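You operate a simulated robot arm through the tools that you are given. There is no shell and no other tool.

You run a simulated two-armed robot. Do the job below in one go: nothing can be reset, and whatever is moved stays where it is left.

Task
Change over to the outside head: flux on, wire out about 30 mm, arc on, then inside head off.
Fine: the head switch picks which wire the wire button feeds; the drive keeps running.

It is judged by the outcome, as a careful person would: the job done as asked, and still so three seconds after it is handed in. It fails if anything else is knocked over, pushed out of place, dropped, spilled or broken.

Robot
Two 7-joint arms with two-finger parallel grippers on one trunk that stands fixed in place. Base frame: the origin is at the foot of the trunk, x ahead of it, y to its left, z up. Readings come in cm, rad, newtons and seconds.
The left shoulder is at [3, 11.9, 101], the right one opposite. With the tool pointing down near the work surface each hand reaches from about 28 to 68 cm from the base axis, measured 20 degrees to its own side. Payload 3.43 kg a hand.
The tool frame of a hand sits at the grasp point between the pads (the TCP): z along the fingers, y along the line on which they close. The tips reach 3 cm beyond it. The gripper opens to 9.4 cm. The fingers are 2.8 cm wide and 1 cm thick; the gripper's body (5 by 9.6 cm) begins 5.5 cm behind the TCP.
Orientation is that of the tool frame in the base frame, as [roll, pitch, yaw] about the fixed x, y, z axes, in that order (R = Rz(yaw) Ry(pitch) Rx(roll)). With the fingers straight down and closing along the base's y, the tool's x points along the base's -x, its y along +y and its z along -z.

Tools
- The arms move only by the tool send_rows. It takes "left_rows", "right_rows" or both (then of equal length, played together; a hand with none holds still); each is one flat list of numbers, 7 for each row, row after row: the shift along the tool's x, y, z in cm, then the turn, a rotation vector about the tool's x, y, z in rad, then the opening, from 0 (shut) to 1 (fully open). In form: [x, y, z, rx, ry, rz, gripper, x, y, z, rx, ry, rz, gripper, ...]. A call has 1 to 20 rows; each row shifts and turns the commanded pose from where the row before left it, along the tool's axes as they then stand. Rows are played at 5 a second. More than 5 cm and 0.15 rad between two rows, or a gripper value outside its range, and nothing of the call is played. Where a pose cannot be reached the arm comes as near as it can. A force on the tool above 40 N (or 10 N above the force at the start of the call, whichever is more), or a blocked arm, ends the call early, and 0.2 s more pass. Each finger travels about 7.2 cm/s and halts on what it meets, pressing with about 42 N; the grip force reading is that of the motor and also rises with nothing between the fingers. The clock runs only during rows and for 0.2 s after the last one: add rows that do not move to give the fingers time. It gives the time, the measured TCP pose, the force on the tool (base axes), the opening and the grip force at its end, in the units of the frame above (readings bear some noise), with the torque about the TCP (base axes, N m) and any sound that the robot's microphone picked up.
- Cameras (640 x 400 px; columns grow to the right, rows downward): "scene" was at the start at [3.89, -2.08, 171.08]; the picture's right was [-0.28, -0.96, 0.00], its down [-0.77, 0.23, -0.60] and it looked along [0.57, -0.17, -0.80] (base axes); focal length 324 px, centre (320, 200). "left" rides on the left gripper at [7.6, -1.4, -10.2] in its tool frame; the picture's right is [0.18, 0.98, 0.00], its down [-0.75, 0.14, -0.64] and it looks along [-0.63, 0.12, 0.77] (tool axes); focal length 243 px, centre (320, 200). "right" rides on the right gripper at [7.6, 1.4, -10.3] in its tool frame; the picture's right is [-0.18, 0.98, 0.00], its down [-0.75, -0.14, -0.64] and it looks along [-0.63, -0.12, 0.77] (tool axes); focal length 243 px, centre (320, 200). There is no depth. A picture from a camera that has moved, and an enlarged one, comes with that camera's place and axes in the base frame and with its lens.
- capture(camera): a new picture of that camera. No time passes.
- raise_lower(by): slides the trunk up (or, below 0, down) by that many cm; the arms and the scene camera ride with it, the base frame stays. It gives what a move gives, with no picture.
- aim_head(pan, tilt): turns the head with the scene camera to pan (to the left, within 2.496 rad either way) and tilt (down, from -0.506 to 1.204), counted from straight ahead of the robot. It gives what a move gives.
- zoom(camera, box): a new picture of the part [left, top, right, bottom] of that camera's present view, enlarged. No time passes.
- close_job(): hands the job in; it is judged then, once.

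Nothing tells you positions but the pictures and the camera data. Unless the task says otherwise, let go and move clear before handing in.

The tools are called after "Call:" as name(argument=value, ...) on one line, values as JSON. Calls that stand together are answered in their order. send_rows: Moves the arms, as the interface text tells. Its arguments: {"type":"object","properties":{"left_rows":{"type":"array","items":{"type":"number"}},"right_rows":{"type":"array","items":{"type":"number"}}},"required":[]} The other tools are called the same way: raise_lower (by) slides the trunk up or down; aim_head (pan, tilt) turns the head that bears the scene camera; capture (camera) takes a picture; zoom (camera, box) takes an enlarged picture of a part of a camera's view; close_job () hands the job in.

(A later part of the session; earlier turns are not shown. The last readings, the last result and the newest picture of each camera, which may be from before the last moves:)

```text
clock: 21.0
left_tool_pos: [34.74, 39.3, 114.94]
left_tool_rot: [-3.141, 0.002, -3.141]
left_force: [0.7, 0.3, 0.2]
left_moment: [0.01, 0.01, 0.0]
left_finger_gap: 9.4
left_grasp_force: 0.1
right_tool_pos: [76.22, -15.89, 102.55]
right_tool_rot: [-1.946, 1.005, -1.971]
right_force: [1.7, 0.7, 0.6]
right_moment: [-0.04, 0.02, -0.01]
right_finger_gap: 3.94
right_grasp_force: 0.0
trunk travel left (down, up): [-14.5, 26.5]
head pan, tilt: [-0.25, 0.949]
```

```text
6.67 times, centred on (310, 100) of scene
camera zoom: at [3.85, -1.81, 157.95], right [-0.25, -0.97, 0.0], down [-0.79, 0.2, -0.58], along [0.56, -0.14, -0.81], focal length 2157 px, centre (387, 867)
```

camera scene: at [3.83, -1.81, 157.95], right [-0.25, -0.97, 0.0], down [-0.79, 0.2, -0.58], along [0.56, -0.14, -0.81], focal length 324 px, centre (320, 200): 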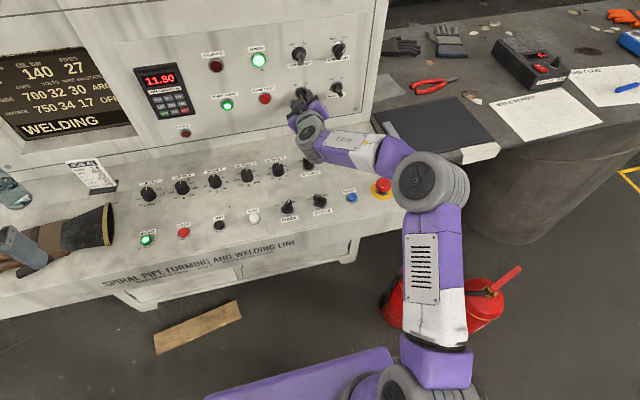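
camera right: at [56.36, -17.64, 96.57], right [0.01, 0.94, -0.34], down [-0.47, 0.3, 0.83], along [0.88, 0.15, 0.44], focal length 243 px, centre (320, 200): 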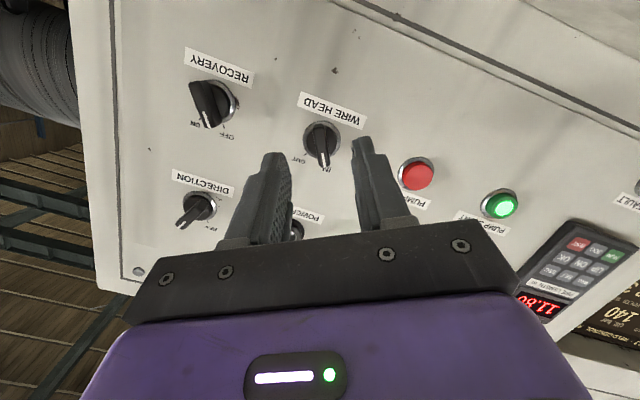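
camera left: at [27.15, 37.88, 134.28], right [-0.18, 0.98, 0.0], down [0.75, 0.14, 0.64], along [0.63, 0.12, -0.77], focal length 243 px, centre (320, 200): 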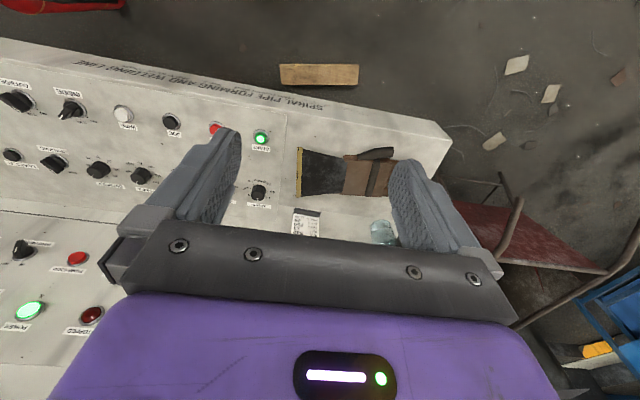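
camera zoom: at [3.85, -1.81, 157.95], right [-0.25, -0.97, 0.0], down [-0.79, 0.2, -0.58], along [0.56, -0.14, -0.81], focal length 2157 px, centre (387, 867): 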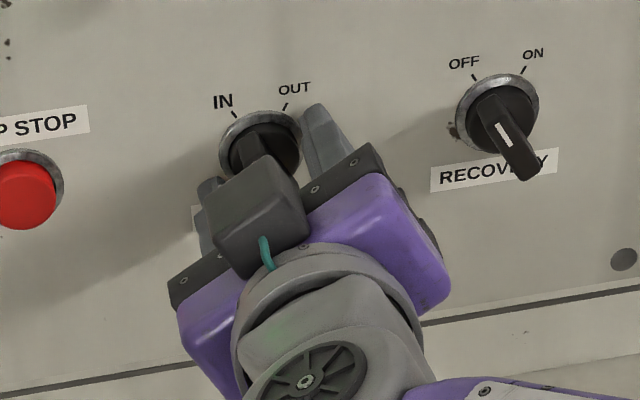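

The handle is centred between the fingers. Now I close on it.

Call:
send_rows(right_rows=[0, 0, 0, 0, 0, 0, 0.2, 0, 0, 0, 0, 0, 0, 0.05, 0, 0, 0, 0, 0, 0, 0.05])

Call:
zoom(camera="right", box=[200, 40, 460, 240])

```text
clock: 21.8
left_tool_pos: [34.82, 39.3, 114.91]
left_tool_rot: [3.141, 0.0, -3.141]
left_force: [-0.1, -0.1, 0.0]
left_moment: [0.03, 0.01, -0.02]
left_finger_gap: 9.38
left_grasp_force: 0.0
right_tool_pos: [76.09, -15.74, 102.44]
right_tool_rot: [-1.95, 1.004, -1.971]
right_force: [0.0, 3.1, -3.1]
right_moment: [-0.01, -0.19, 0.02]
right_finger_gap: 2.86
right_grasp_force: 44.8
trunk travel left (down, up): [-14.5, 26.5]
head pan, tilt: [-0.25, 0.949]
```

```text
2.00 times, centred on (330, 140) of right
camera zoom: at [64.52, -17.42, 97.17], right [0.01, 0.94, -0.34], down [-0.46, 0.3, 0.83], along [0.89, 0.15, 0.44], focal length 485 px, centre (300, 320)
```

zoom: 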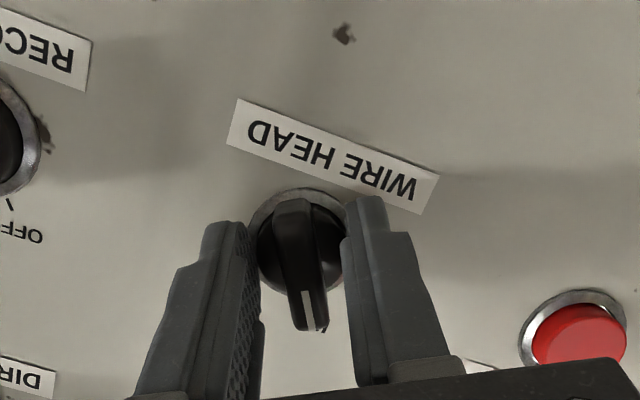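

The gap of 2.86 cm shows the tips closed on the round body, not on the handle fin, so I'm too deep. I'll open, back off 1.3 cm and close on the fin itself.

Call:
send_rows(right_rows=[0, 0, 0, 0, 0, 0, 0.42, 0, 0, 0, 0, 0, 0, 0.42, 0.136, 0.02, -0.635, 0, 0, 0, 0.42, 0.136, 0.02, -0.635, 0, 0, 0, 0.42, 0, 0, 0, 0, 0, 0, 0.3, 0, 0, 0, 0, 0, 0, 0.1, 0, 0, 0, 0, 0, 0, 0, 0, 0, 0, 0, 0, 0, 0])

Call:
zoom(camera="right", box=[200, 40, 460, 240])

```text
clock: 23.6
left_tool_pos: [34.9, 39.22, 114.96]
left_tool_rot: [-3.141, 0.0, -3.141]
left_force: [0.0, -0.1, 0.5]
left_moment: [0.01, 0.01, 0.01]
left_finger_gap: 9.39
left_grasp_force: 0.0
right_tool_pos: [75.03, -15.61, 102.44]
right_tool_rot: [-1.947, 1.005, -1.971]
right_force: [-0.9, 1.0, -1.1]
right_moment: [0.02, -0.42, -0.28]
right_finger_gap: 1.11
right_grasp_force: 44.3
trunk travel left (down, up): [-14.5, 26.5]
head pan, tilt: [-0.25, 0.949]
```

```text
2.00 times, centred on (330, 140) of right
camera zoom: at [63.27, -17.35, 97.21], right [0.01, 0.94, -0.33], down [-0.47, 0.3, 0.83], along [0.89, 0.15, 0.44], focal length 485 px, centre (300, 320)
```

zoom: 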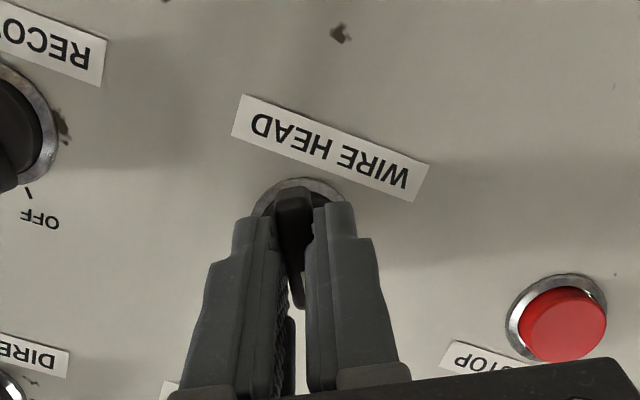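

The fingers now hold the handle fin (gap 1.1 cm). I'll turn it 60° clockwise about the switch axis.

Call:
send_rows(right_rows=[0.025, -0.062, 0.003, -0.0274, -0.0043, 0.1279, 0, 0.025, -0.062, 0.003, -0.0274, -0.0043, 0.1279, 0, 0.025, -0.062, 0.003, -0.0274, -0.0043, 0.1279, 0, 0.025, -0.062, 0.003, -0.0274, -0.0043, 0.1279, 0, 0.025, -0.062, 0.003, -0.0274, -0.0043, 0.1279, 0, 0.025, -0.062, 0.003, -0.0274, -0.0043, 0.1279, 0, 0.025, -0.062, 0.003, -0.0274, -0.0043, 0.1279, 0, 0.025, -0.062, 0.003, -0.0274, -0.0043, 0.1279, 0, 0, 0, 0, 0, 0, 0, 0])

Call:
zoom(camera="right", box=[200, 40, 460, 240])

Call:
capture(camera="scene")

Call:
zoom(camera="scene", box=[270, 70, 350, 130])

```text
clock: 25.6
left_tool_pos: [34.92, 39.43, 114.9]
left_tool_rot: [-3.139, 0.0, -3.141]
left_force: [-0.2, -0.2, -0.7]
left_moment: [0.0, -0.03, 0.0]
left_finger_gap: 9.4
left_grasp_force: 0.0
right_tool_pos: [74.99, -16.0, 102.47]
right_tool_rot: [1.884, 1.015, 1.978]
right_force: [12.5, 15.1, 8.1]
right_moment: [0.04, -0.07, -0.14]
right_finger_gap: 1.1
right_grasp_force: 44.6
trunk travel left (down, up): [-14.5, 26.5]
head pan, tilt: [-0.25, 0.949]
```

```text
2.00 times, centred on (330, 140) of right
camera zoom: at [63.26, -12.39, 98.18], right [0.0, 0.76, 0.65], down [-0.47, -0.57, 0.67], along [0.89, -0.3, 0.35], focal length 485 px, centre (300, 320)
```

zoom: 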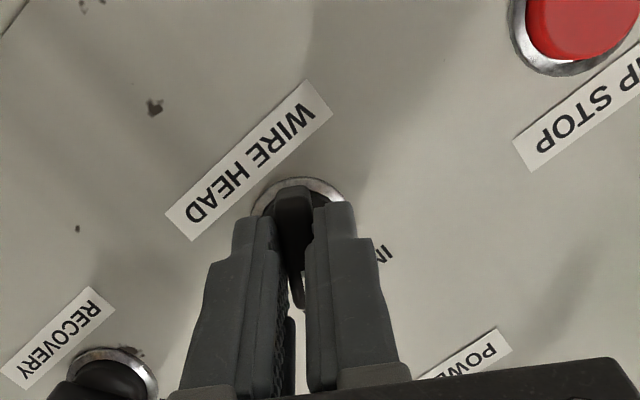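

```text
taken
camera scene: at [3.96, -1.54, 157.96], right [-0.25, -0.97, 0.0], down [-0.79, 0.2, -0.58], along [0.56, -0.15, -0.81], focal length 324 px, centre (320, 200)
```

scene: 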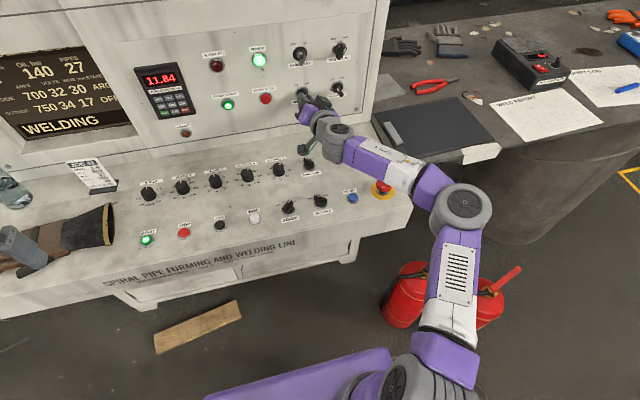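

```text
6.67 times, centred on (310, 100) of scene
camera zoom: at [3.96, -1.54, 157.96], right [-0.25, -0.97, 0.0], down [-0.79, 0.2, -0.58], along [0.56, -0.15, -0.81], focal length 2157 px, centre (387, 867)
```

zoom: 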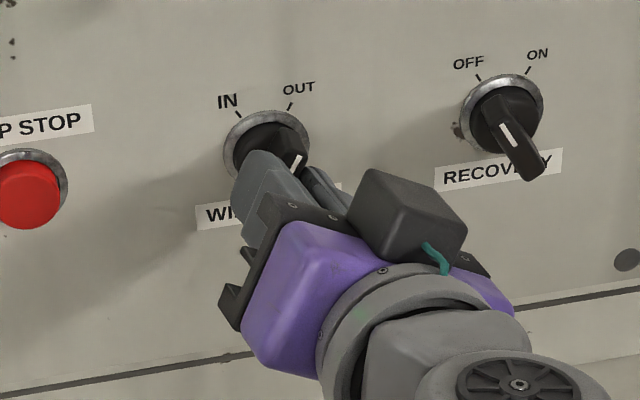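

The switch turned and the white mark now points to OUT. I'll open the fingers, back straight out and verify.

Call:
send_rows(right_rows=[0, 0, 0, 0, 0, 0, 0.3, 0, 0, 0, 0, 0, 0, 0.42, 0, 0, 0, 0, 0, 0, 0.42, 0.629, 0.111, -2.93, 0, 0, 0, 0.42, 0.629, 0.111, -2.93, 0, 0, 0, 0.42, 0.629, 0.111, -2.93, 0, 0, 0, 0.42, 0.629, 0.111, -2.93, 0, 0, 0, 0.42, 0, 0, 0, 0, 0, 0, 0.42])

Call:
capture(camera="scene")

Call:
zoom(camera="right", box=[200, 40, 460, 240])

Call:
zoom(camera="scene", box=[230, 40, 360, 130])

```text
clock: 27.4
left_tool_pos: [34.88, 39.39, 114.95]
left_tool_rot: [3.14, 0.002, -3.14]
left_force: [0.1, -0.4, -0.3]
left_moment: [-0.01, 0.02, 0.02]
left_finger_gap: 9.38
left_grasp_force: 0.0
right_tool_pos: [63.09, -16.51, 102.18]
right_tool_rot: [1.886, 1.015, 1.977]
right_force: [0.1, -0.2, 0.2]
right_moment: [0.01, 0.03, 0.01]
right_finger_gap: 3.94
right_grasp_force: 0.1
trunk travel left (down, up): [-14.5, 26.5]
head pan, tilt: [-0.25, 0.949]
```

```text
taken
camera scene: at [3.87, -1.8, 157.95], right [-0.25, -0.97, 0.0], down [-0.79, 0.2, -0.58], along [0.56, -0.14, -0.81], focal length 324 px, centre (320, 200)
```

scene: 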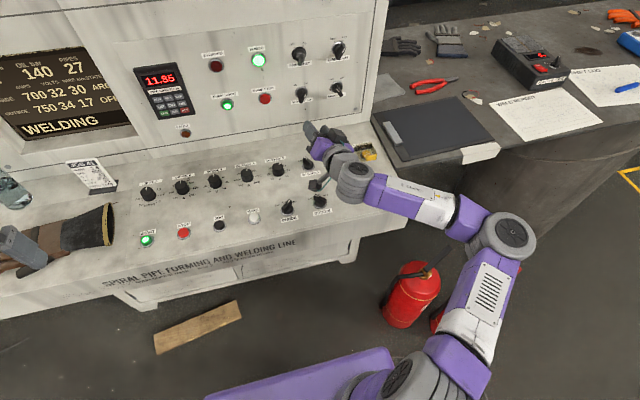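

```text
2.00 times, centred on (330, 140) of right
camera zoom: at [51.43, -12.8, 97.89], right [0.01, 0.76, 0.65], down [-0.47, -0.57, 0.68], along [0.88, -0.31, 0.35], focal length 485 px, centre (300, 320)
```

zoom: 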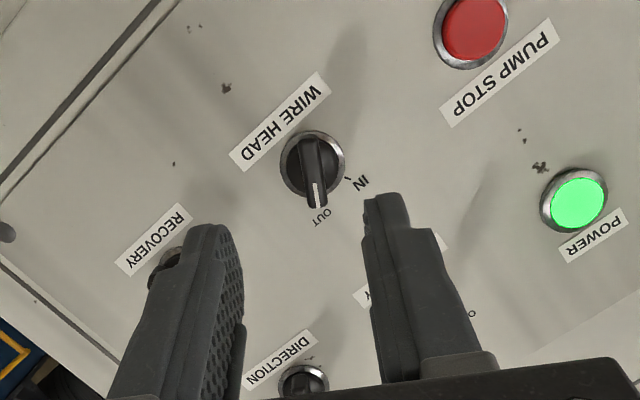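

```text
4.44 times, centred on (295, 85) of scene
camera zoom: at [3.87, -1.8, 157.95], right [-0.25, -0.97, 0.0], down [-0.79, 0.2, -0.58], along [0.56, -0.14, -0.81], focal length 1438 px, centre (431, 711)
```

zoom: 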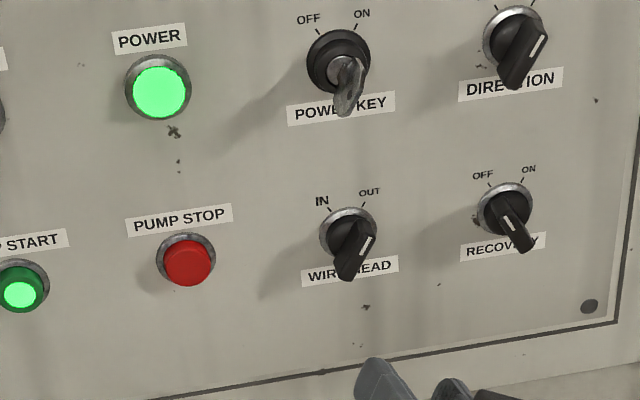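

WIRE HEAD now reads OUT, and nothing else changed. Next I retreat up and back with the right hand, level the roll, and raise the trunk for work on the desk.

Call:
send_rows(right_rows=[-0.7, 1.57, -3.77, 0, 0, 0, 0.42, -0.7, 1.57, -3.77, 0, 0, 0, 0.42, -0.7, 1.57, -3.77, 0, 0, 0, 0.42, -0.7, 1.57, -3.77, 0, 0, 0, 0.42, -0.7, 1.57, -3.77, 0, 0, 0, 0.42, 0, 0, 0, 0.0276, 0.0049, -0.1288, 0.42, 0, 0, 0, 0.0276, 0.0049, -0.1288, 0.42, 0, 0, 0, 0.0276, 0.0049, -0.1288, 0.42, 0, 0, 0, 0.0276, 0.0049, -0.1288, 0.42, 0, 0, 0, 0, 0, 0, 0.42])

Call:
raise_lower(by=13)

Call:
capture(camera="scene")

```text
clock: 29.6
left_tool_pos: [34.89, 39.31, 115.02]
left_tool_rot: [3.141, 0.0, 3.141]
left_force: [-1.1, -0.2, -0.2]
left_moment: [0.0, 0.01, 0.0]
left_finger_gap: 9.42
left_grasp_force: 0.1
right_tool_pos: [45.02, -13.65, 112.32]
right_tool_rot: [-3.121, 1.359, -3.089]
right_force: [-0.4, -0.1, 1.1]
right_moment: [-0.01, -0.02, 0.05]
right_finger_gap: 3.97
right_grasp_force: 0.0
trunk travel left (down, up): [-14.5, 26.5]
head pan, tilt: [-0.25, 0.949]
```

```text
clock: 31.2
left_tool_pos: [34.91, 39.26, 127.84]
left_tool_rot: [-3.141, 0.001, 3.142]
left_force: [0.8, -0.2, -0.5]
left_moment: [0.0, -0.01, 0.03]
left_finger_gap: 9.41
left_grasp_force: 0.1
right_tool_pos: [45.0, -13.63, 125.3]
right_tool_rot: [-3.13, 1.359, -3.097]
right_force: [-0.4, 1.1, 0.1]
right_moment: [0.02, -0.01, 0.01]
right_finger_gap: 3.96
right_grasp_force: 0.1
trunk travel left (down, up): [-27.5, 13.5]
head pan, tilt: [-0.25, 0.949]
```

```text
taken
camera scene: at [3.87, -1.81, 170.94], right [-0.25, -0.97, 0.0], down [-0.79, 0.2, -0.58], along [0.56, -0.14, -0.81], focal length 324 px, centre (320, 200)
```

scene: 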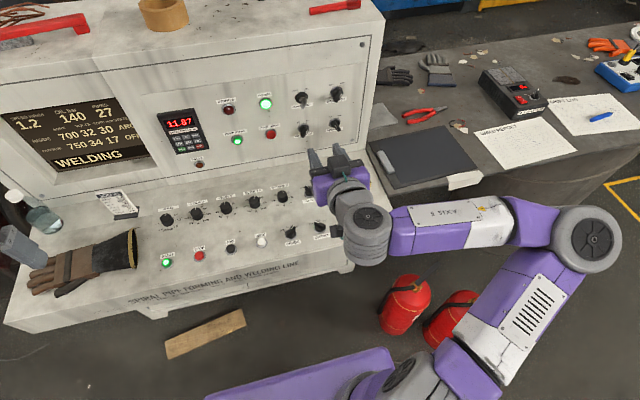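

Trunk is back at its starting height and the area is clear. Now I pitch the right hand to point straight down.

Call:
send_rows(right_rows=[0, 0, 0, 0, 0.136, 0, 0.42, 0, 0, 0, 0, 0.136, 0, 0.42, 0, 0, 0, 0, 0.136, 0, 0.42, 0, 0, 0, 0, 0.136, 0, 0.42, 0, 0, 0, 0, 0.136, 0, 0.42, 0, 0, 0, 0, 0.136, 0, 0.42, 0, 0, 0, 0, 0.136, 0, 0.42, 0, 0, 0, 0, 0.136, 0, 0.42, 0, 0, 0, 0, 0.136, 0, 0.42, 0, 0, 0, 0, 0.136, 0, 0.42, 0, 0, 0, 0, 0, 0, 0.42])

Call:
capture(camera="right")

Call:
capture(camera="scene")

```text
clock: 33.6
left_tool_pos: [34.82, 39.18, 128.02]
left_tool_rot: [-3.141, 0.0, 3.142]
left_force: [-1.2, -0.8, 0.9]
left_moment: [-0.01, -0.01, 0.0]
left_finger_gap: 9.4
left_grasp_force: 0.0
right_tool_pos: [44.88, -13.69, 125.45]
right_tool_rot: [-3.14, -0.002, -3.11]
right_force: [-0.9, 0.8, 0.6]
right_moment: [0.0, -0.03, 0.02]
right_finger_gap: 3.93
right_grasp_force: 0.0
trunk travel left (down, up): [-27.5, 13.5]
head pan, tilt: [-0.25, 0.949]
```

```text
taken
camera right: at [37.37, -12.42, 135.52], right [0.15, 0.99, 0.0], down [0.76, -0.12, 0.64], along [0.63, -0.1, -0.77], focal length 243 px, centre (320, 200)
```

right: 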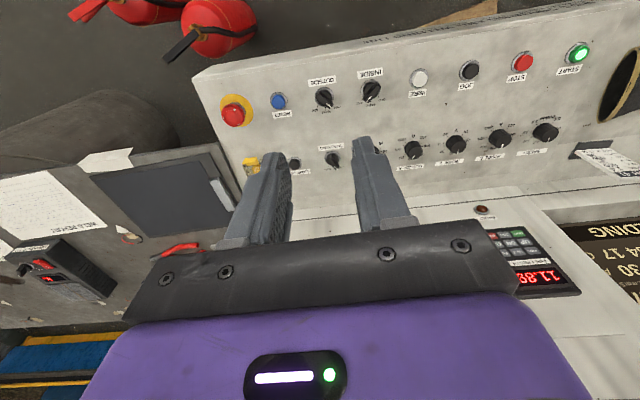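

```text
taken
camera scene: at [3.79, -1.84, 170.95], right [-0.25, -0.97, 0.0], down [-0.79, 0.2, -0.58], along [0.56, -0.14, -0.81], focal length 324 px, centre (320, 200)
```

scene: 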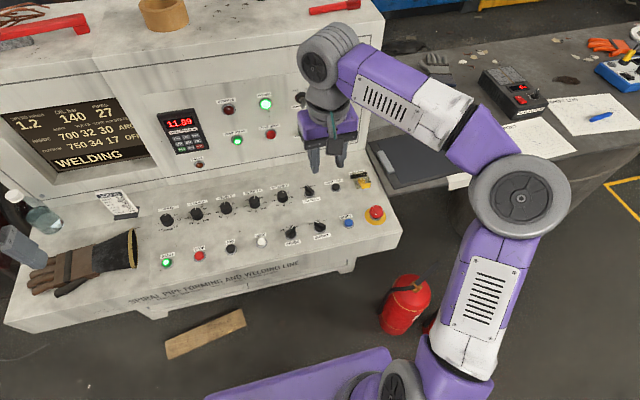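

The hand points straight down. I'll zoom on the OUTSIDE/INSIDE switches from this new viewpoint to fix their positions and angles.

Call:
zoom(camera="right", box=[290, 60, 410, 120])

Call:
zoom(camera="scene", box=[240, 205, 360, 265])

```text
5.33 times, centred on (350, 90) of right
camera zoom: at [37.37, -12.42, 135.52], right [0.15, 0.99, 0.0], down [0.76, -0.12, 0.64], along [0.63, -0.1, -0.77], focal length 1294 px, centre (160, 787)
```

zoom: 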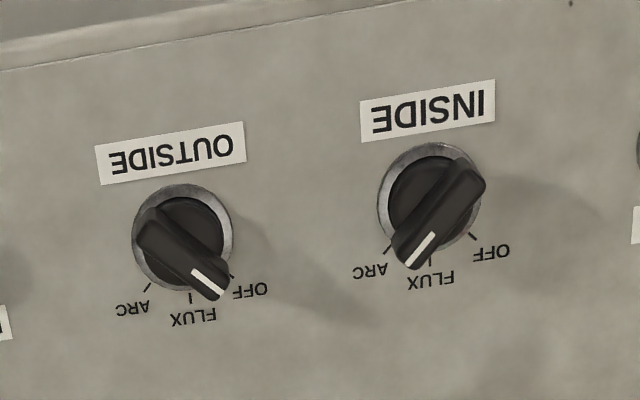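

```text
5.33 times, centred on (300, 235) of scene
camera zoom: at [3.79, -1.84, 170.95], right [-0.25, -0.97, 0.0], down [-0.79, 0.2, -0.58], along [0.56, -0.14, -0.81], focal length 1726 px, centre (427, 13)
```

zoom: 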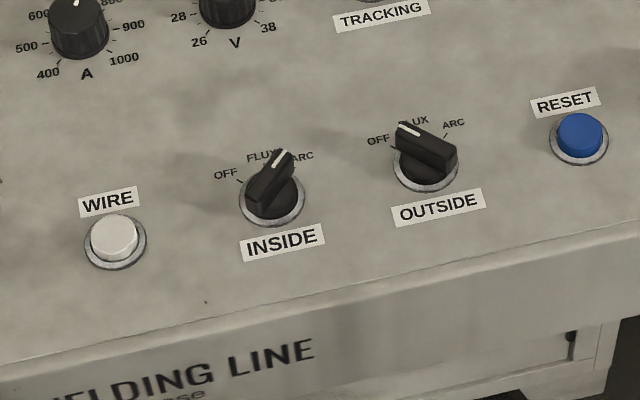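

OFF, FLUX and ARC are at about +45°, 0° and −45° on the desk switches; OUTSIDE is at about (51.7, -13.9) with base z≈87. I'll go to a point above it and turn the gripper to match the OFF handle.

Call:
send_rows(right_rows=[-1.36, -0.084, 4.5, 0, 0, 0, 0.42, -1.36, -0.084, 4.5, 0, 0, 0, 0.42, -1.36, -0.084, 4.5, 0, 0, 0, 0.42, -1.36, -0.084, 4.5, 0, 0, 0, 0.42, -1.36, -0.084, 4.5, 0, 0, 0, 0.42, 0, 0, 0, 0, 0, -0.1255, 0.42, 0, 0, 0, 0, 0, -0.1255, 0.42, 0, 0, 0, 0, 0, -0.1255, 0.42, 0, 0, 0, 0, 0, -0.1255, 0.42, 0, 0, 0, 0, 0, -0.1255, 0.42, 0, 0, 0, 0, 0, -0.1255, 0.42, 0, 0, 0, 0, 0, 0, 0.42])

Call:
capture(camera="right")

Call:
capture(camera="scene")

```text
clock: 36.2
left_tool_pos: [34.94, 39.34, 127.85]
left_tool_rot: [3.142, 0.001, -3.14]
left_force: [0.3, -0.1, 0.0]
left_moment: [0.0, 0.01, 0.0]
left_finger_gap: 9.41
left_grasp_force: 0.1
right_tool_pos: [51.85, -13.76, 102.78]
right_tool_rot: [-3.14, -0.002, -2.354]
right_force: [-0.6, -0.7, 0.0]
right_moment: [0.0, 0.02, 0.04]
right_finger_gap: 3.97
right_grasp_force: 0.0
trunk travel left (down, up): [-27.5, 13.5]
head pan, tilt: [-0.25, 0.949]
```

```text
taken
camera right: at [45.45, -18.08, 112.94], right [-0.57, 0.82, 0.0], down [0.63, 0.44, 0.64], along [0.53, 0.36, -0.77], focal length 243 px, centre (320, 200)
```

right: 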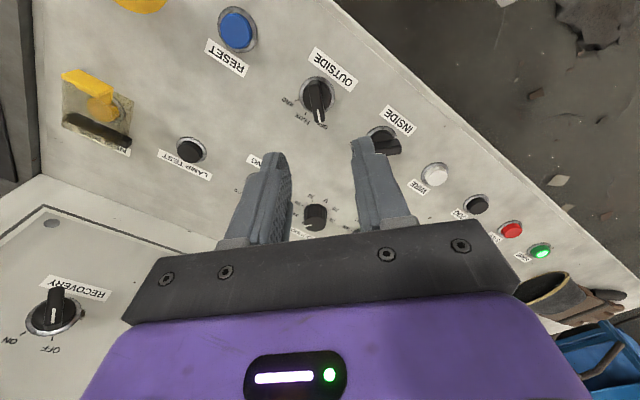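

```text
taken
camera scene: at [3.86, -1.81, 170.95], right [-0.25, -0.97, 0.0], down [-0.79, 0.2, -0.58], along [0.56, -0.14, -0.81], focal length 324 px, centre (320, 200)
```

scene: 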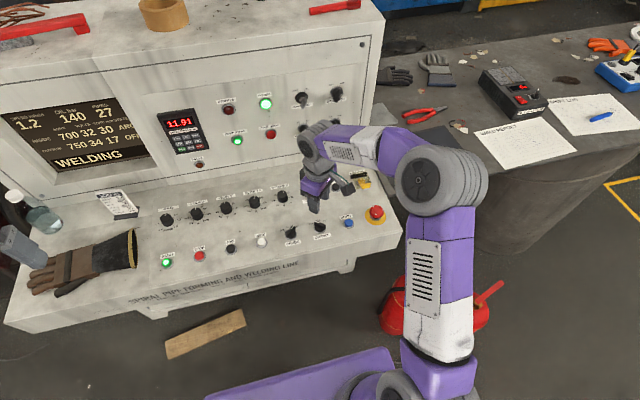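

Call:
zoom(camera="right", box=[270, 55, 370, 135])

Call:
zoom(camera="scene", box=[265, 160, 385, 260])

```text
5.00 times, centred on (320, 95) of right
camera zoom: at [45.45, -18.08, 112.94], right [-0.57, 0.82, 0.0], down [0.63, 0.44, 0.64], along [0.53, 0.36, -0.77], focal length 1213 px, centre (320, 725)
```

zoom: 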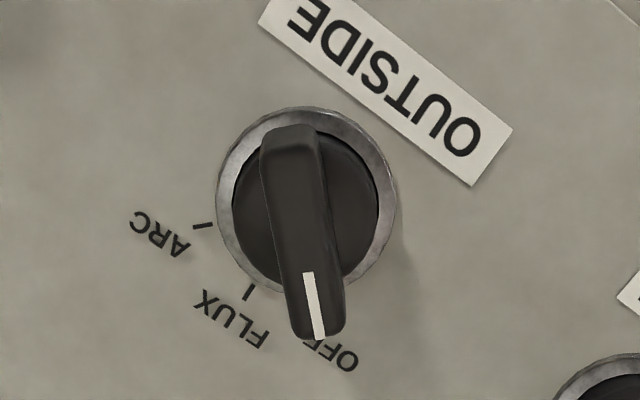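

```text
4.00 times, centred on (325, 210) of scene
camera zoom: at [3.86, -1.81, 170.95], right [-0.25, -0.97, 0.0], down [-0.79, 0.2, -0.58], along [0.56, -0.14, -0.81], focal length 1294 px, centre (300, 160)
```

zoom: 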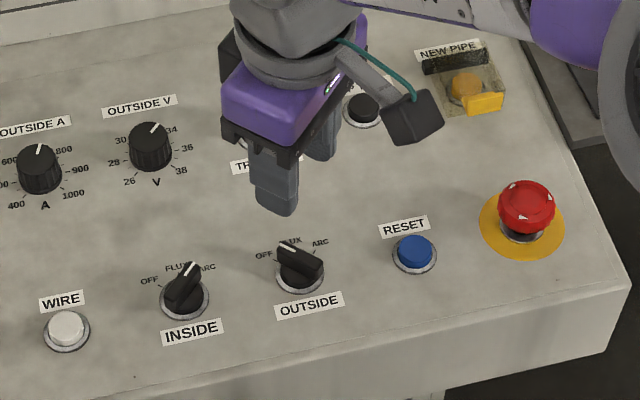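

The gripper lines up with the OFF handle within about 3 mm and 3°. I'll correct that and descend so the tips come around the fin, stopping at TCP z≈91.5 before closing.

Call:
send_rows(right_rows=[0, -0.1, 3.8, 0, 0, 0.014, 0.42, 0, -0.1, 3.8, 0, 0, 0.014, 0.42, 0, -0.09, 2.3, 0, 0, 0.014, 0.42, 0, 0, 1.4, 0, 0, 0, 0.42, 0, 0, 0, 0, 0, 0, 0.42])

Call:
zoom(camera="right", box=[200, 40, 440, 240])

Call:
zoom(camera="scene", box=[265, 170, 385, 260])

```text
clock: 37.4
left_tool_pos: [34.86, 39.27, 127.9]
left_tool_rot: [-3.141, 0.0, -3.14]
left_force: [0.0, 0.1, 0.3]
left_moment: [0.0, 0.01, 0.02]
left_finger_gap: 9.43
left_grasp_force: 0.0
right_tool_pos: [51.81, -13.8, 91.42]
right_tool_rot: [-3.14, -0.003, -2.399]
right_force: [-0.3, 0.3, 0.4]
right_moment: [-0.02, 0.0, -0.01]
right_finger_gap: 3.95
right_grasp_force: 0.1
trunk travel left (down, up): [-27.5, 13.5]
head pan, tilt: [-0.25, 0.949]
```

```text
2.00 times, centred on (320, 140) of right
camera zoom: at [45.3, -17.87, 101.54], right [-0.53, 0.85, 0.0], down [0.65, 0.41, 0.64], along [0.54, 0.34, -0.77], focal length 485 px, centre (320, 320)
```

zoom: 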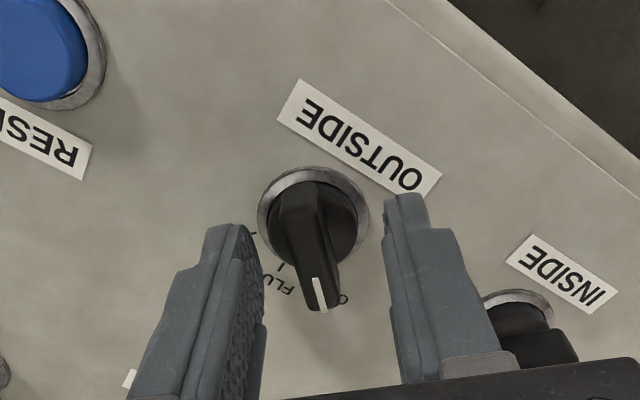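

```text
4.44 times, centred on (325, 215) of scene
camera zoom: at [3.84, -1.8, 170.95], right [-0.25, -0.97, 0.0], down [-0.79, 0.2, -0.58], along [0.56, -0.14, -0.81], focal length 1438 px, centre (298, 133)
```

zoom: 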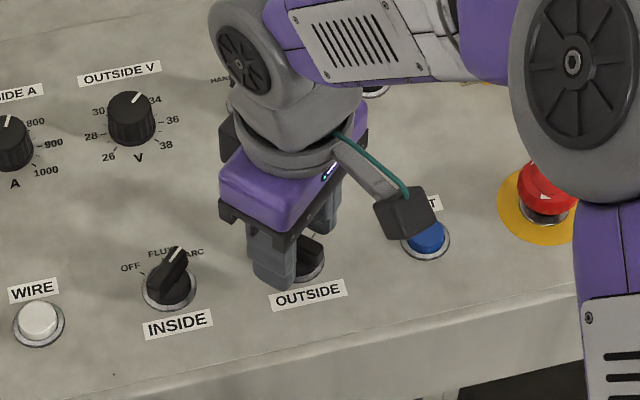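

The fin is still about 3.5 mm off centre, so I'll shift sideways before closing.

Call:
send_rows(right_rows=[0, -0.18, 0, 0, 0, 0, 0.42, 0, -0.17, 0, 0, 0, 0, 0.42, 0, 0, 0, 0, 0, 0, 0.42, 0, 0, 0, 0, 0, 0, 0.25, 0, 0, 0, 0, 0, 0, 0.1, 0, 0, 0, 0, 0, 0, 0, 0, 0, 0, 0, 0, 0, 0])

Call:
zoom(camera="right", box=[200, 40, 440, 240])

```text
clock: 39.0
left_tool_pos: [34.79, 39.45, 127.95]
left_tool_rot: [-3.141, 0.001, 3.141]
left_force: [0.7, -0.6, 1.0]
left_moment: [0.02, 0.01, 0.05]
left_finger_gap: 9.41
left_grasp_force: 0.0
right_tool_pos: [52.09, -13.95, 91.41]
right_tool_rot: [3.141, -0.004, -2.399]
right_force: [-10.1, 10.7, -3.6]
right_moment: [0.23, 0.31, 0.02]
right_finger_gap: 1.08
right_grasp_force: 44.4
trunk travel left (down, up): [-27.5, 13.5]
head pan, tilt: [-0.25, 0.949]
```

```text
2.00 times, centred on (320, 140) of right
camera zoom: at [45.5, -18.06, 101.57], right [-0.53, 0.85, 0.0], down [0.65, 0.41, 0.64], along [0.54, 0.34, -0.77], focal length 485 px, centre (320, 320)
```

zoom: 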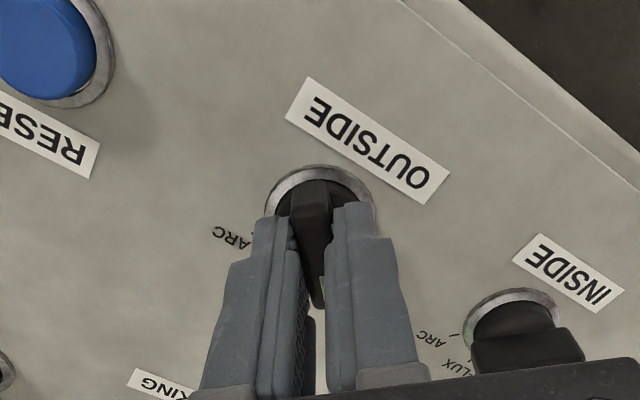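

The grip is on the fin (gap 1.08 cm). I'll now turn OUTSIDE clockwise to FLUX (straight ahead).

Call:
send_rows(right_rows=[0, 0.05, 0, 0, 0, 0.1238, 0, 0, 0.05, 0, 0, 0, 0.1238, 0, 0, 0.02, 0, 0, 0, 0.1238, 0, 0, 0, 0, 0, 0, 0.1238, 0, 0, 0, 0, 0, 0, 0.1238, 0, 0, 0, 0, 0, 0, 0.1238, 0, 0, 0, 0, 0, 0, 0, 0])

Call:
zoom(camera="right", box=[200, 40, 440, 240])

Call:
capture(camera="scene")

Call:
zoom(camera="scene", box=[0, 90, 200, 190])

```text
clock: 40.6
left_tool_pos: [34.84, 39.36, 127.96]
left_tool_rot: [-3.14, 0.002, 3.141]
left_force: [0.1, 0.3, 1.7]
left_moment: [0.03, 0.01, 0.01]
left_finger_gap: 9.4
left_grasp_force: 0.0
right_tool_pos: [52.09, -14.07, 91.44]
right_tool_rot: [-3.14, -0.005, 3.141]
right_force: [-16.4, 17.0, -16.6]
right_moment: [0.6, -0.58, -0.05]
right_finger_gap: 1.1
right_grasp_force: 44.7
trunk travel left (down, up): [-27.5, 13.5]
head pan, tilt: [-0.25, 0.949]
```

```text
2.00 times, centred on (320, 140) of right
camera zoom: at [44.48, -12.54, 101.58], right [0.18, 0.98, 0.0], down [0.76, -0.14, 0.64], along [0.63, -0.12, -0.77], focal length 485 px, centre (320, 320)
```

zoom: 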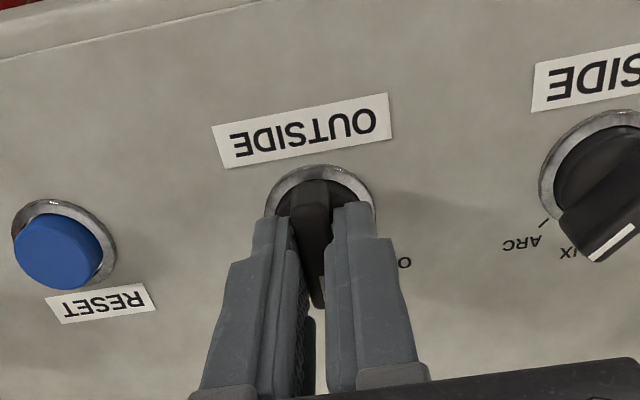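

```text
taken
camera scene: at [3.75, -1.6, 170.95], right [-0.25, -0.97, 0.0], down [-0.79, 0.2, -0.58], along [0.56, -0.14, -0.81], focal length 324 px, centre (320, 200)
```

scene: 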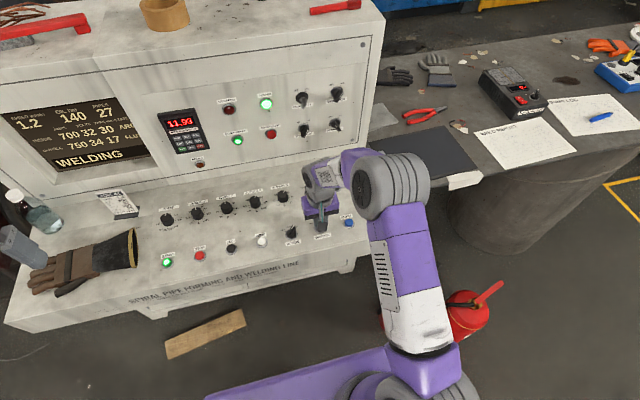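

```text
3.20 times, centred on (100, 140) of scene
camera zoom: at [3.75, -1.6, 170.95], right [-0.25, -0.97, 0.0], down [-0.79, 0.2, -0.58], along [0.56, -0.14, -0.81], focal length 1035 px, centre (1024, 392)
```

zoom: 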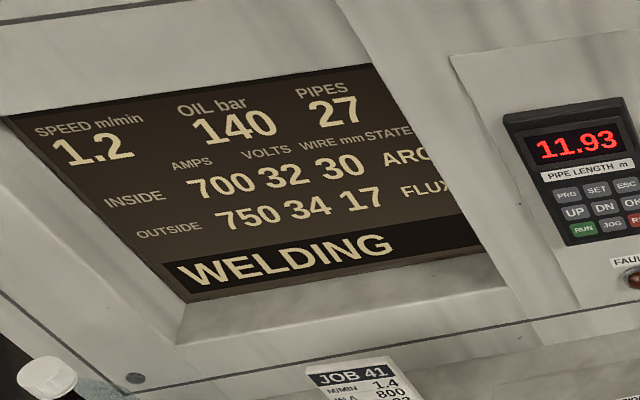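

The screen now shows OUTSIDE state FLUX. Before continuing I'll check where the elbow is relative to the E-stop.

Call:
zoom(camera="scene", box=[260, 120, 500, 290])

Call:
capture(camera="left")

Call:
capture(camera="right")

```text
2.35 times, centred on (380, 205) of scene
camera zoom: at [3.75, -1.6, 170.95], right [-0.25, -0.97, 0.0], down [-0.79, 0.2, -0.58], along [0.56, -0.14, -0.81], focal length 761 px, centre (179, 188)
```

zoom: 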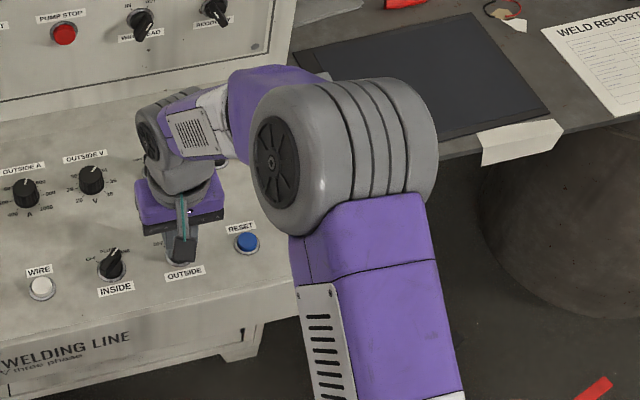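

```text
taken
camera left: at [27.07, 38.04, 138.24], right [-0.18, 0.98, 0.0], down [0.75, 0.14, 0.64], along [0.63, 0.12, -0.77], focal length 243 px, centre (320, 200)
```

left: 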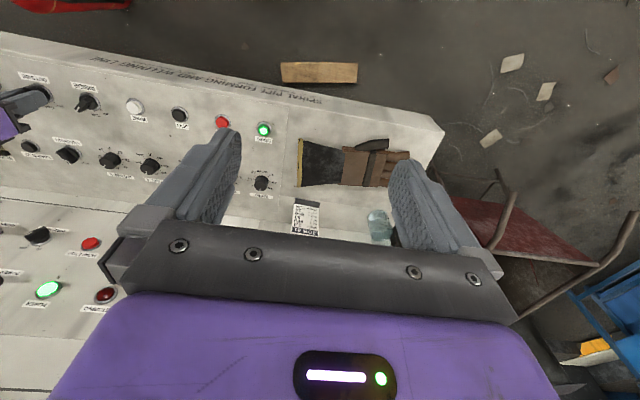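

```text
taken
camera right: at [44.48, -12.54, 101.58], right [0.18, 0.98, 0.0], down [0.76, -0.14, 0.64], along [0.63, -0.12, -0.77], focal length 243 px, centre (320, 200)
```

right: 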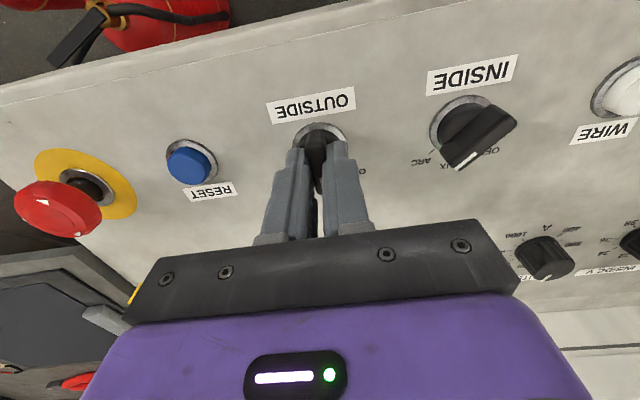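

The elbow is high up (large in view, around z≈127), well clear of the E-stop. I'll release OUTSIDE, lift, and move over to the WIRE button with the fingers closed.

Call:
send_rows(right_rows=[0, 0, 0, 0, 0, 0, 0.3, 0, 0, 0, 0, 0, 0, 0.42, 0, 0, 0, 0, 0, 0, 0.42, 0, 0, -4, 0, 0, 0, 0.42, 0, 0, -4, 0, 0, 0, 0.42, 0, 0, -3, 0, 0, 0, 0.42, 0, 4.4, 0, 0, 0, 0, 0.2, 0, 4.4, 0, 0, 0, 0, 0, 0, 4.4, 0, 0, 0, 0, 0, 0, 4.3, 0, 0, 0, 0, 0, 0, 0, 0, 0, 0, 0, 0])

Call:
capture(camera="right")

Call:
aim_head(pan=0.1, tilt=0.85)

Call:
capture(camera="scene")

```text
clock: 43.0
left_tool_pos: [34.89, 39.3, 128.11]
left_tool_rot: [-3.14, 0.0, 3.141]
left_force: [-0.3, 0.1, 0.3]
left_moment: [0.02, 0.0, -0.01]
left_finger_gap: 9.42
left_grasp_force: 0.0
right_tool_pos: [51.99, 3.5, 102.61]
right_tool_rot: [-3.14, -0.002, -3.141]
right_force: [0.2, 0.2, -1.0]
right_moment: [0.05, 0.03, 0.04]
right_finger_gap: 0.0
right_grasp_force: 33.3
trunk travel left (down, up): [-27.5, 13.5]
head pan, tilt: [-0.25, 0.949]
```

```text
taken
camera right: at [44.48, 5.0, 112.73], right [0.18, 0.98, 0.0], down [0.75, -0.14, 0.64], along [0.63, -0.12, -0.77], focal length 243 px, centre (320, 200)
```

right: 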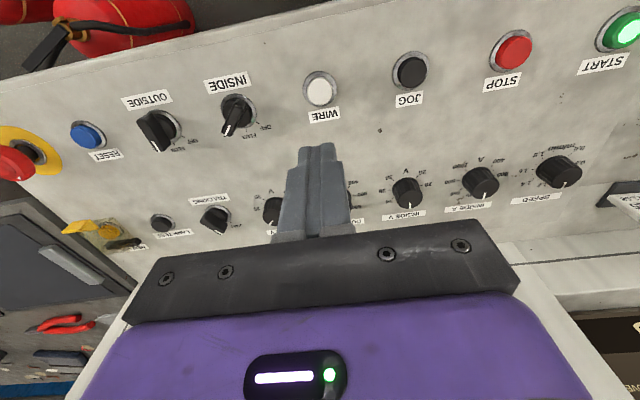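

```text
clock: 43.8
left_tool_pos: [34.96, 39.27, 127.84]
left_tool_rot: [-3.14, 0.0, 3.141]
left_force: [0.0, 0.0, 0.0]
left_moment: [-0.02, -0.02, -0.02]
left_finger_gap: 9.41
left_grasp_force: 0.0
right_tool_pos: [52.21, 3.49, 102.69]
right_tool_rot: [-3.14, 0.0, -3.141]
right_force: [0.4, -0.3, 0.1]
right_moment: [0.01, 0.03, -0.01]
right_finger_gap: 0.0
right_grasp_force: 32.7
trunk travel left (down, up): [-27.5, 13.5]
head pan, tilt: [0.099, 0.85]
```

```text
taken
camera scene: at [4.59, 0.74, 171.7], right [0.1, -1.0, 0.0], down [-0.75, -0.07, -0.66], along [0.66, 0.07, -0.75], focal length 324 px, centre (320, 200)
```

scene: 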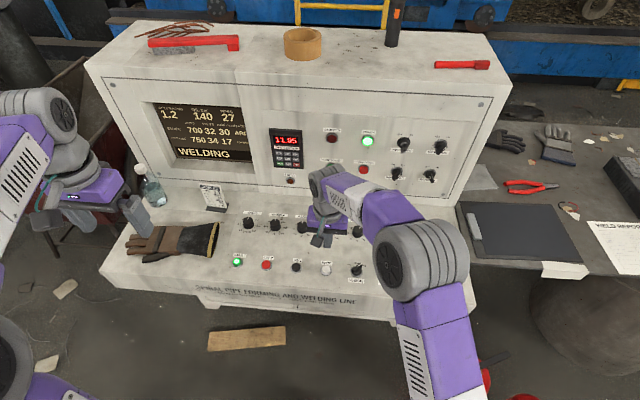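

The screen stays visible from the head camera. I'll zoom on the WIRE button to line up the closed fingertips, and check the OUTSIDE pointer and the screen.

Call:
zoom(camera="right", box=[270, 60, 370, 140])

Call:
zoom(camera="right", box=[110, 70, 270, 170])

Call:
zoom(camera="scene", box=[140, 90, 320, 190])

Call:
zoom(camera="scene", box=[290, 210, 390, 290])

```text
5.00 times, centred on (320, 100) of right
camera zoom: at [44.49, 4.99, 112.73], right [0.18, 0.98, 0.0], down [0.75, -0.14, 0.64], along [0.63, -0.12, -0.77], focal length 1213 px, centre (320, 700)
```

zoom: 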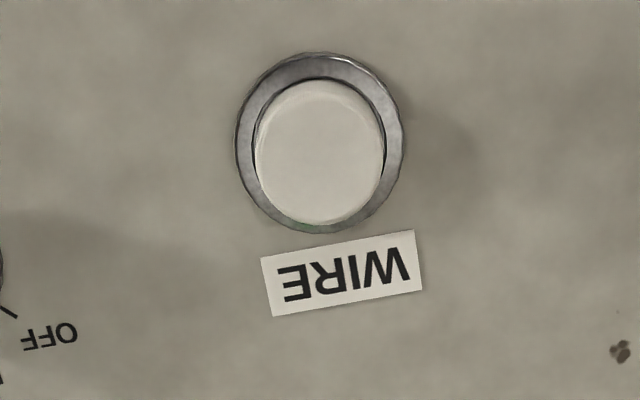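

```text
4.00 times, centred on (190, 120) of right
camera zoom: at [44.49, 4.99, 112.73], right [0.18, 0.98, 0.0], down [0.75, -0.14, 0.64], along [0.63, -0.12, -0.77], focal length 970 px, centre (840, 520)
```

zoom: 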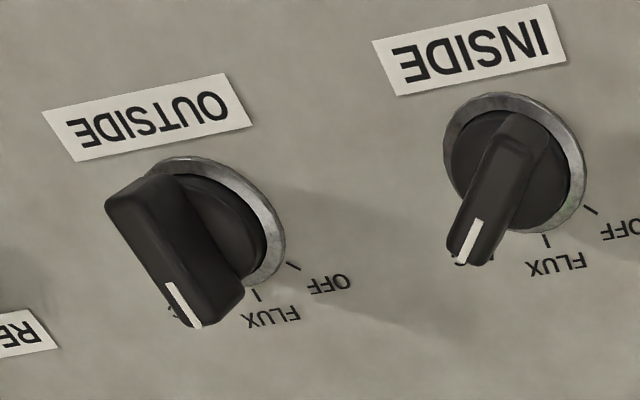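

```text
3.56 times, centred on (230, 140) of scene
camera zoom: at [4.59, 0.74, 171.7], right [0.1, -1.0, 0.0], down [-0.75, -0.07, -0.66], along [0.66, 0.07, -0.75], focal length 1150 px, centre (640, 413)
```

zoom: 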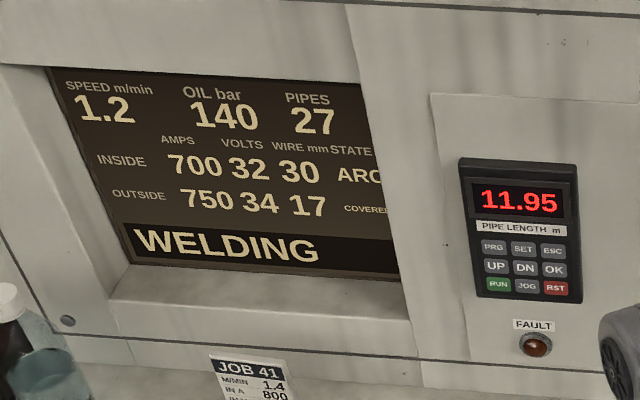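

```text
5.00 times, centred on (340, 250) of scene
camera zoom: at [4.59, 0.74, 171.7], right [0.1, -1.0, 0.0], down [-0.75, -0.07, -0.66], along [0.66, 0.07, -0.75], focal length 1618 px, centre (220, -50)
```

zoom: 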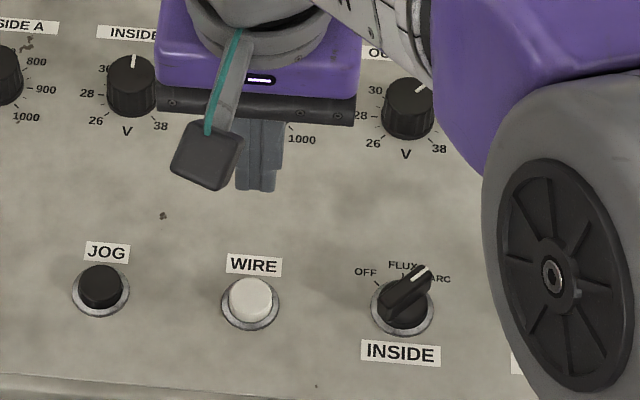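

The screen shows the OUTSIDE weld is now "COVERED" by flux, so the order is right. I'll line up over WIRE at (51.4, 3.7) and descend to just above the button.

Call:
send_rows(right_rows=[0.35, 0.06, 3.4, 0, 0, 0, 0, 0.35, 0.06, 3.4, 0, 0, 0, 0, 0, 0, 2.4, 0, 0, 0, 0, 0, 0, 0, 0, 0, 0, 0])

Call:
zoom(camera="right", box=[220, 60, 420, 200])

Call:
zoom(camera="scene", box=[280, 210, 400, 300])

```text
clock: 44.8
left_tool_pos: [34.83, 39.36, 128.06]
left_tool_rot: [-3.14, -0.001, -3.141]
left_force: [-0.5, 0.0, -0.3]
left_moment: [-0.01, -0.01, -0.01]
left_finger_gap: 9.4
left_grasp_force: 0.0
right_tool_pos: [51.35, 3.75, 93.19]
right_tool_rot: [-3.139, -0.001, -3.141]
right_force: [0.3, -0.6, -0.3]
right_moment: [-0.01, 0.03, -0.01]
right_finger_gap: 0.0
right_grasp_force: 32.8
trunk travel left (down, up): [-27.5, 13.5]
head pan, tilt: [0.099, 0.85]
```

```text
2.86 times, centred on (320, 130) of right
camera zoom: at [43.75, 5.15, 103.26], right [0.18, 0.98, 0.0], down [0.75, -0.14, 0.64], along [0.63, -0.12, -0.77], focal length 693 px, centre (320, 400)
```

zoom: 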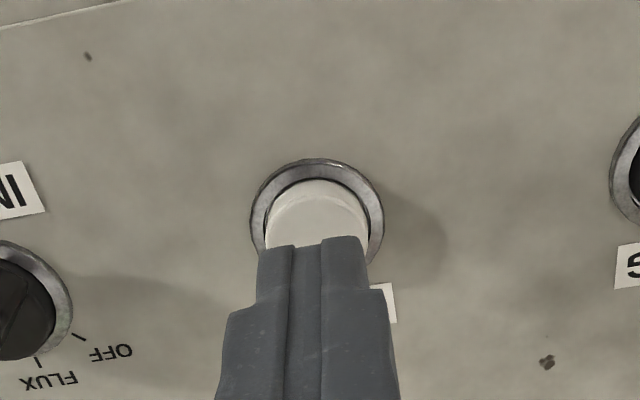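

```text
4.44 times, centred on (340, 255) of scene
camera zoom: at [4.54, 0.76, 171.7], right [0.1, -1.0, 0.0], down [-0.75, -0.07, -0.66], along [0.66, 0.07, -0.75], focal length 1438 px, centre (231, -44)
```

zoom: 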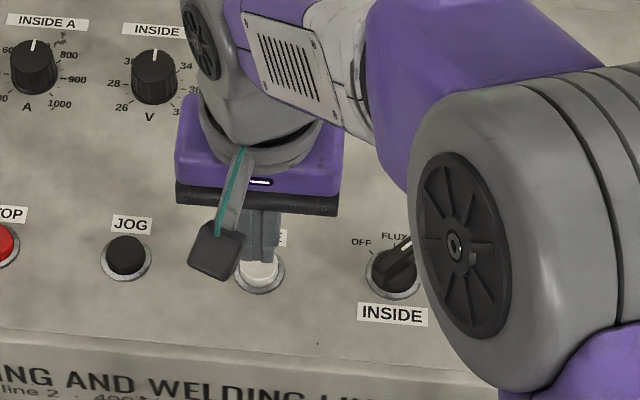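

The tips are centred over the WIRE button, about 2 cm above it. I'll creep down to feel for contact.

Call:
send_rows(right_rows=[0, 0, 1.0, 0, 0, 0, 0, 0, 0, 0.7, 0, 0, 0, 0])

Call:
zoom(camera="right", box=[220, 60, 420, 200])

Call:
zoom(camera="scene", box=[140, 90, 320, 190])

```text
clock: 45.4
left_tool_pos: [34.9, 39.35, 127.87]
left_tool_rot: [3.141, 0.0, 3.14]
left_force: [0.4, 0.0, -0.1]
left_moment: [0.02, -0.02, -0.04]
left_finger_gap: 9.41
left_grasp_force: 0.2
right_tool_pos: [51.32, 3.46, 91.57]
right_tool_rot: [-3.141, 0.0, -3.141]
right_force: [0.4, 0.1, -0.4]
right_moment: [0.0, -0.01, -0.01]
right_finger_gap: 0.0
right_grasp_force: 31.8
trunk travel left (down, up): [-27.5, 13.5]
head pan, tilt: [0.099, 0.85]
```

```text
2.86 times, centred on (320, 130) of right
camera zoom: at [43.76, 4.93, 101.68], right [0.18, 0.98, 0.0], down [0.75, -0.14, 0.64], along [0.63, -0.12, -0.77], focal length 693 px, centre (320, 400)
```

zoom: 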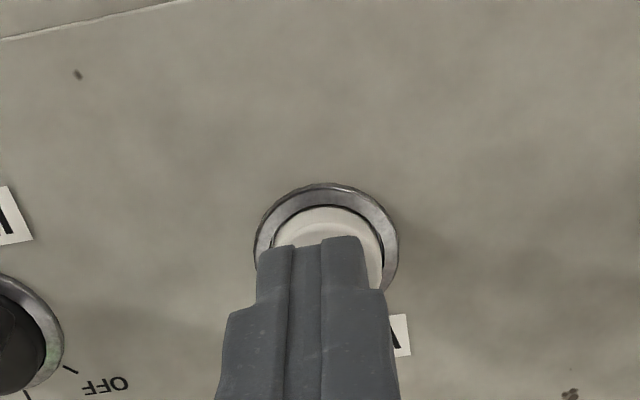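

```text
3.56 times, centred on (230, 140) of scene
camera zoom: at [4.6, 0.77, 171.7], right [0.1, -1.0, 0.0], down [-0.75, -0.07, -0.66], along [0.66, 0.07, -0.75], focal length 1150 px, centre (640, 413)
```

zoom: 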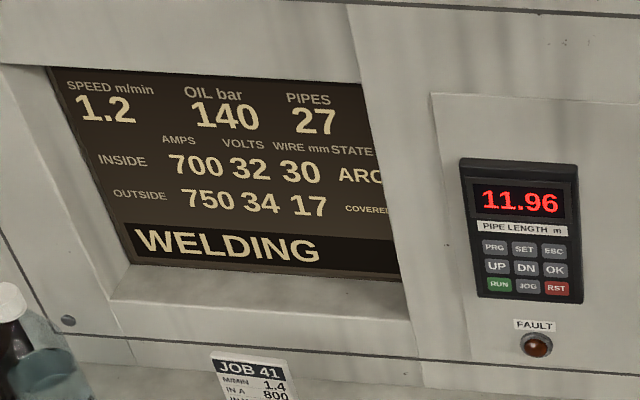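

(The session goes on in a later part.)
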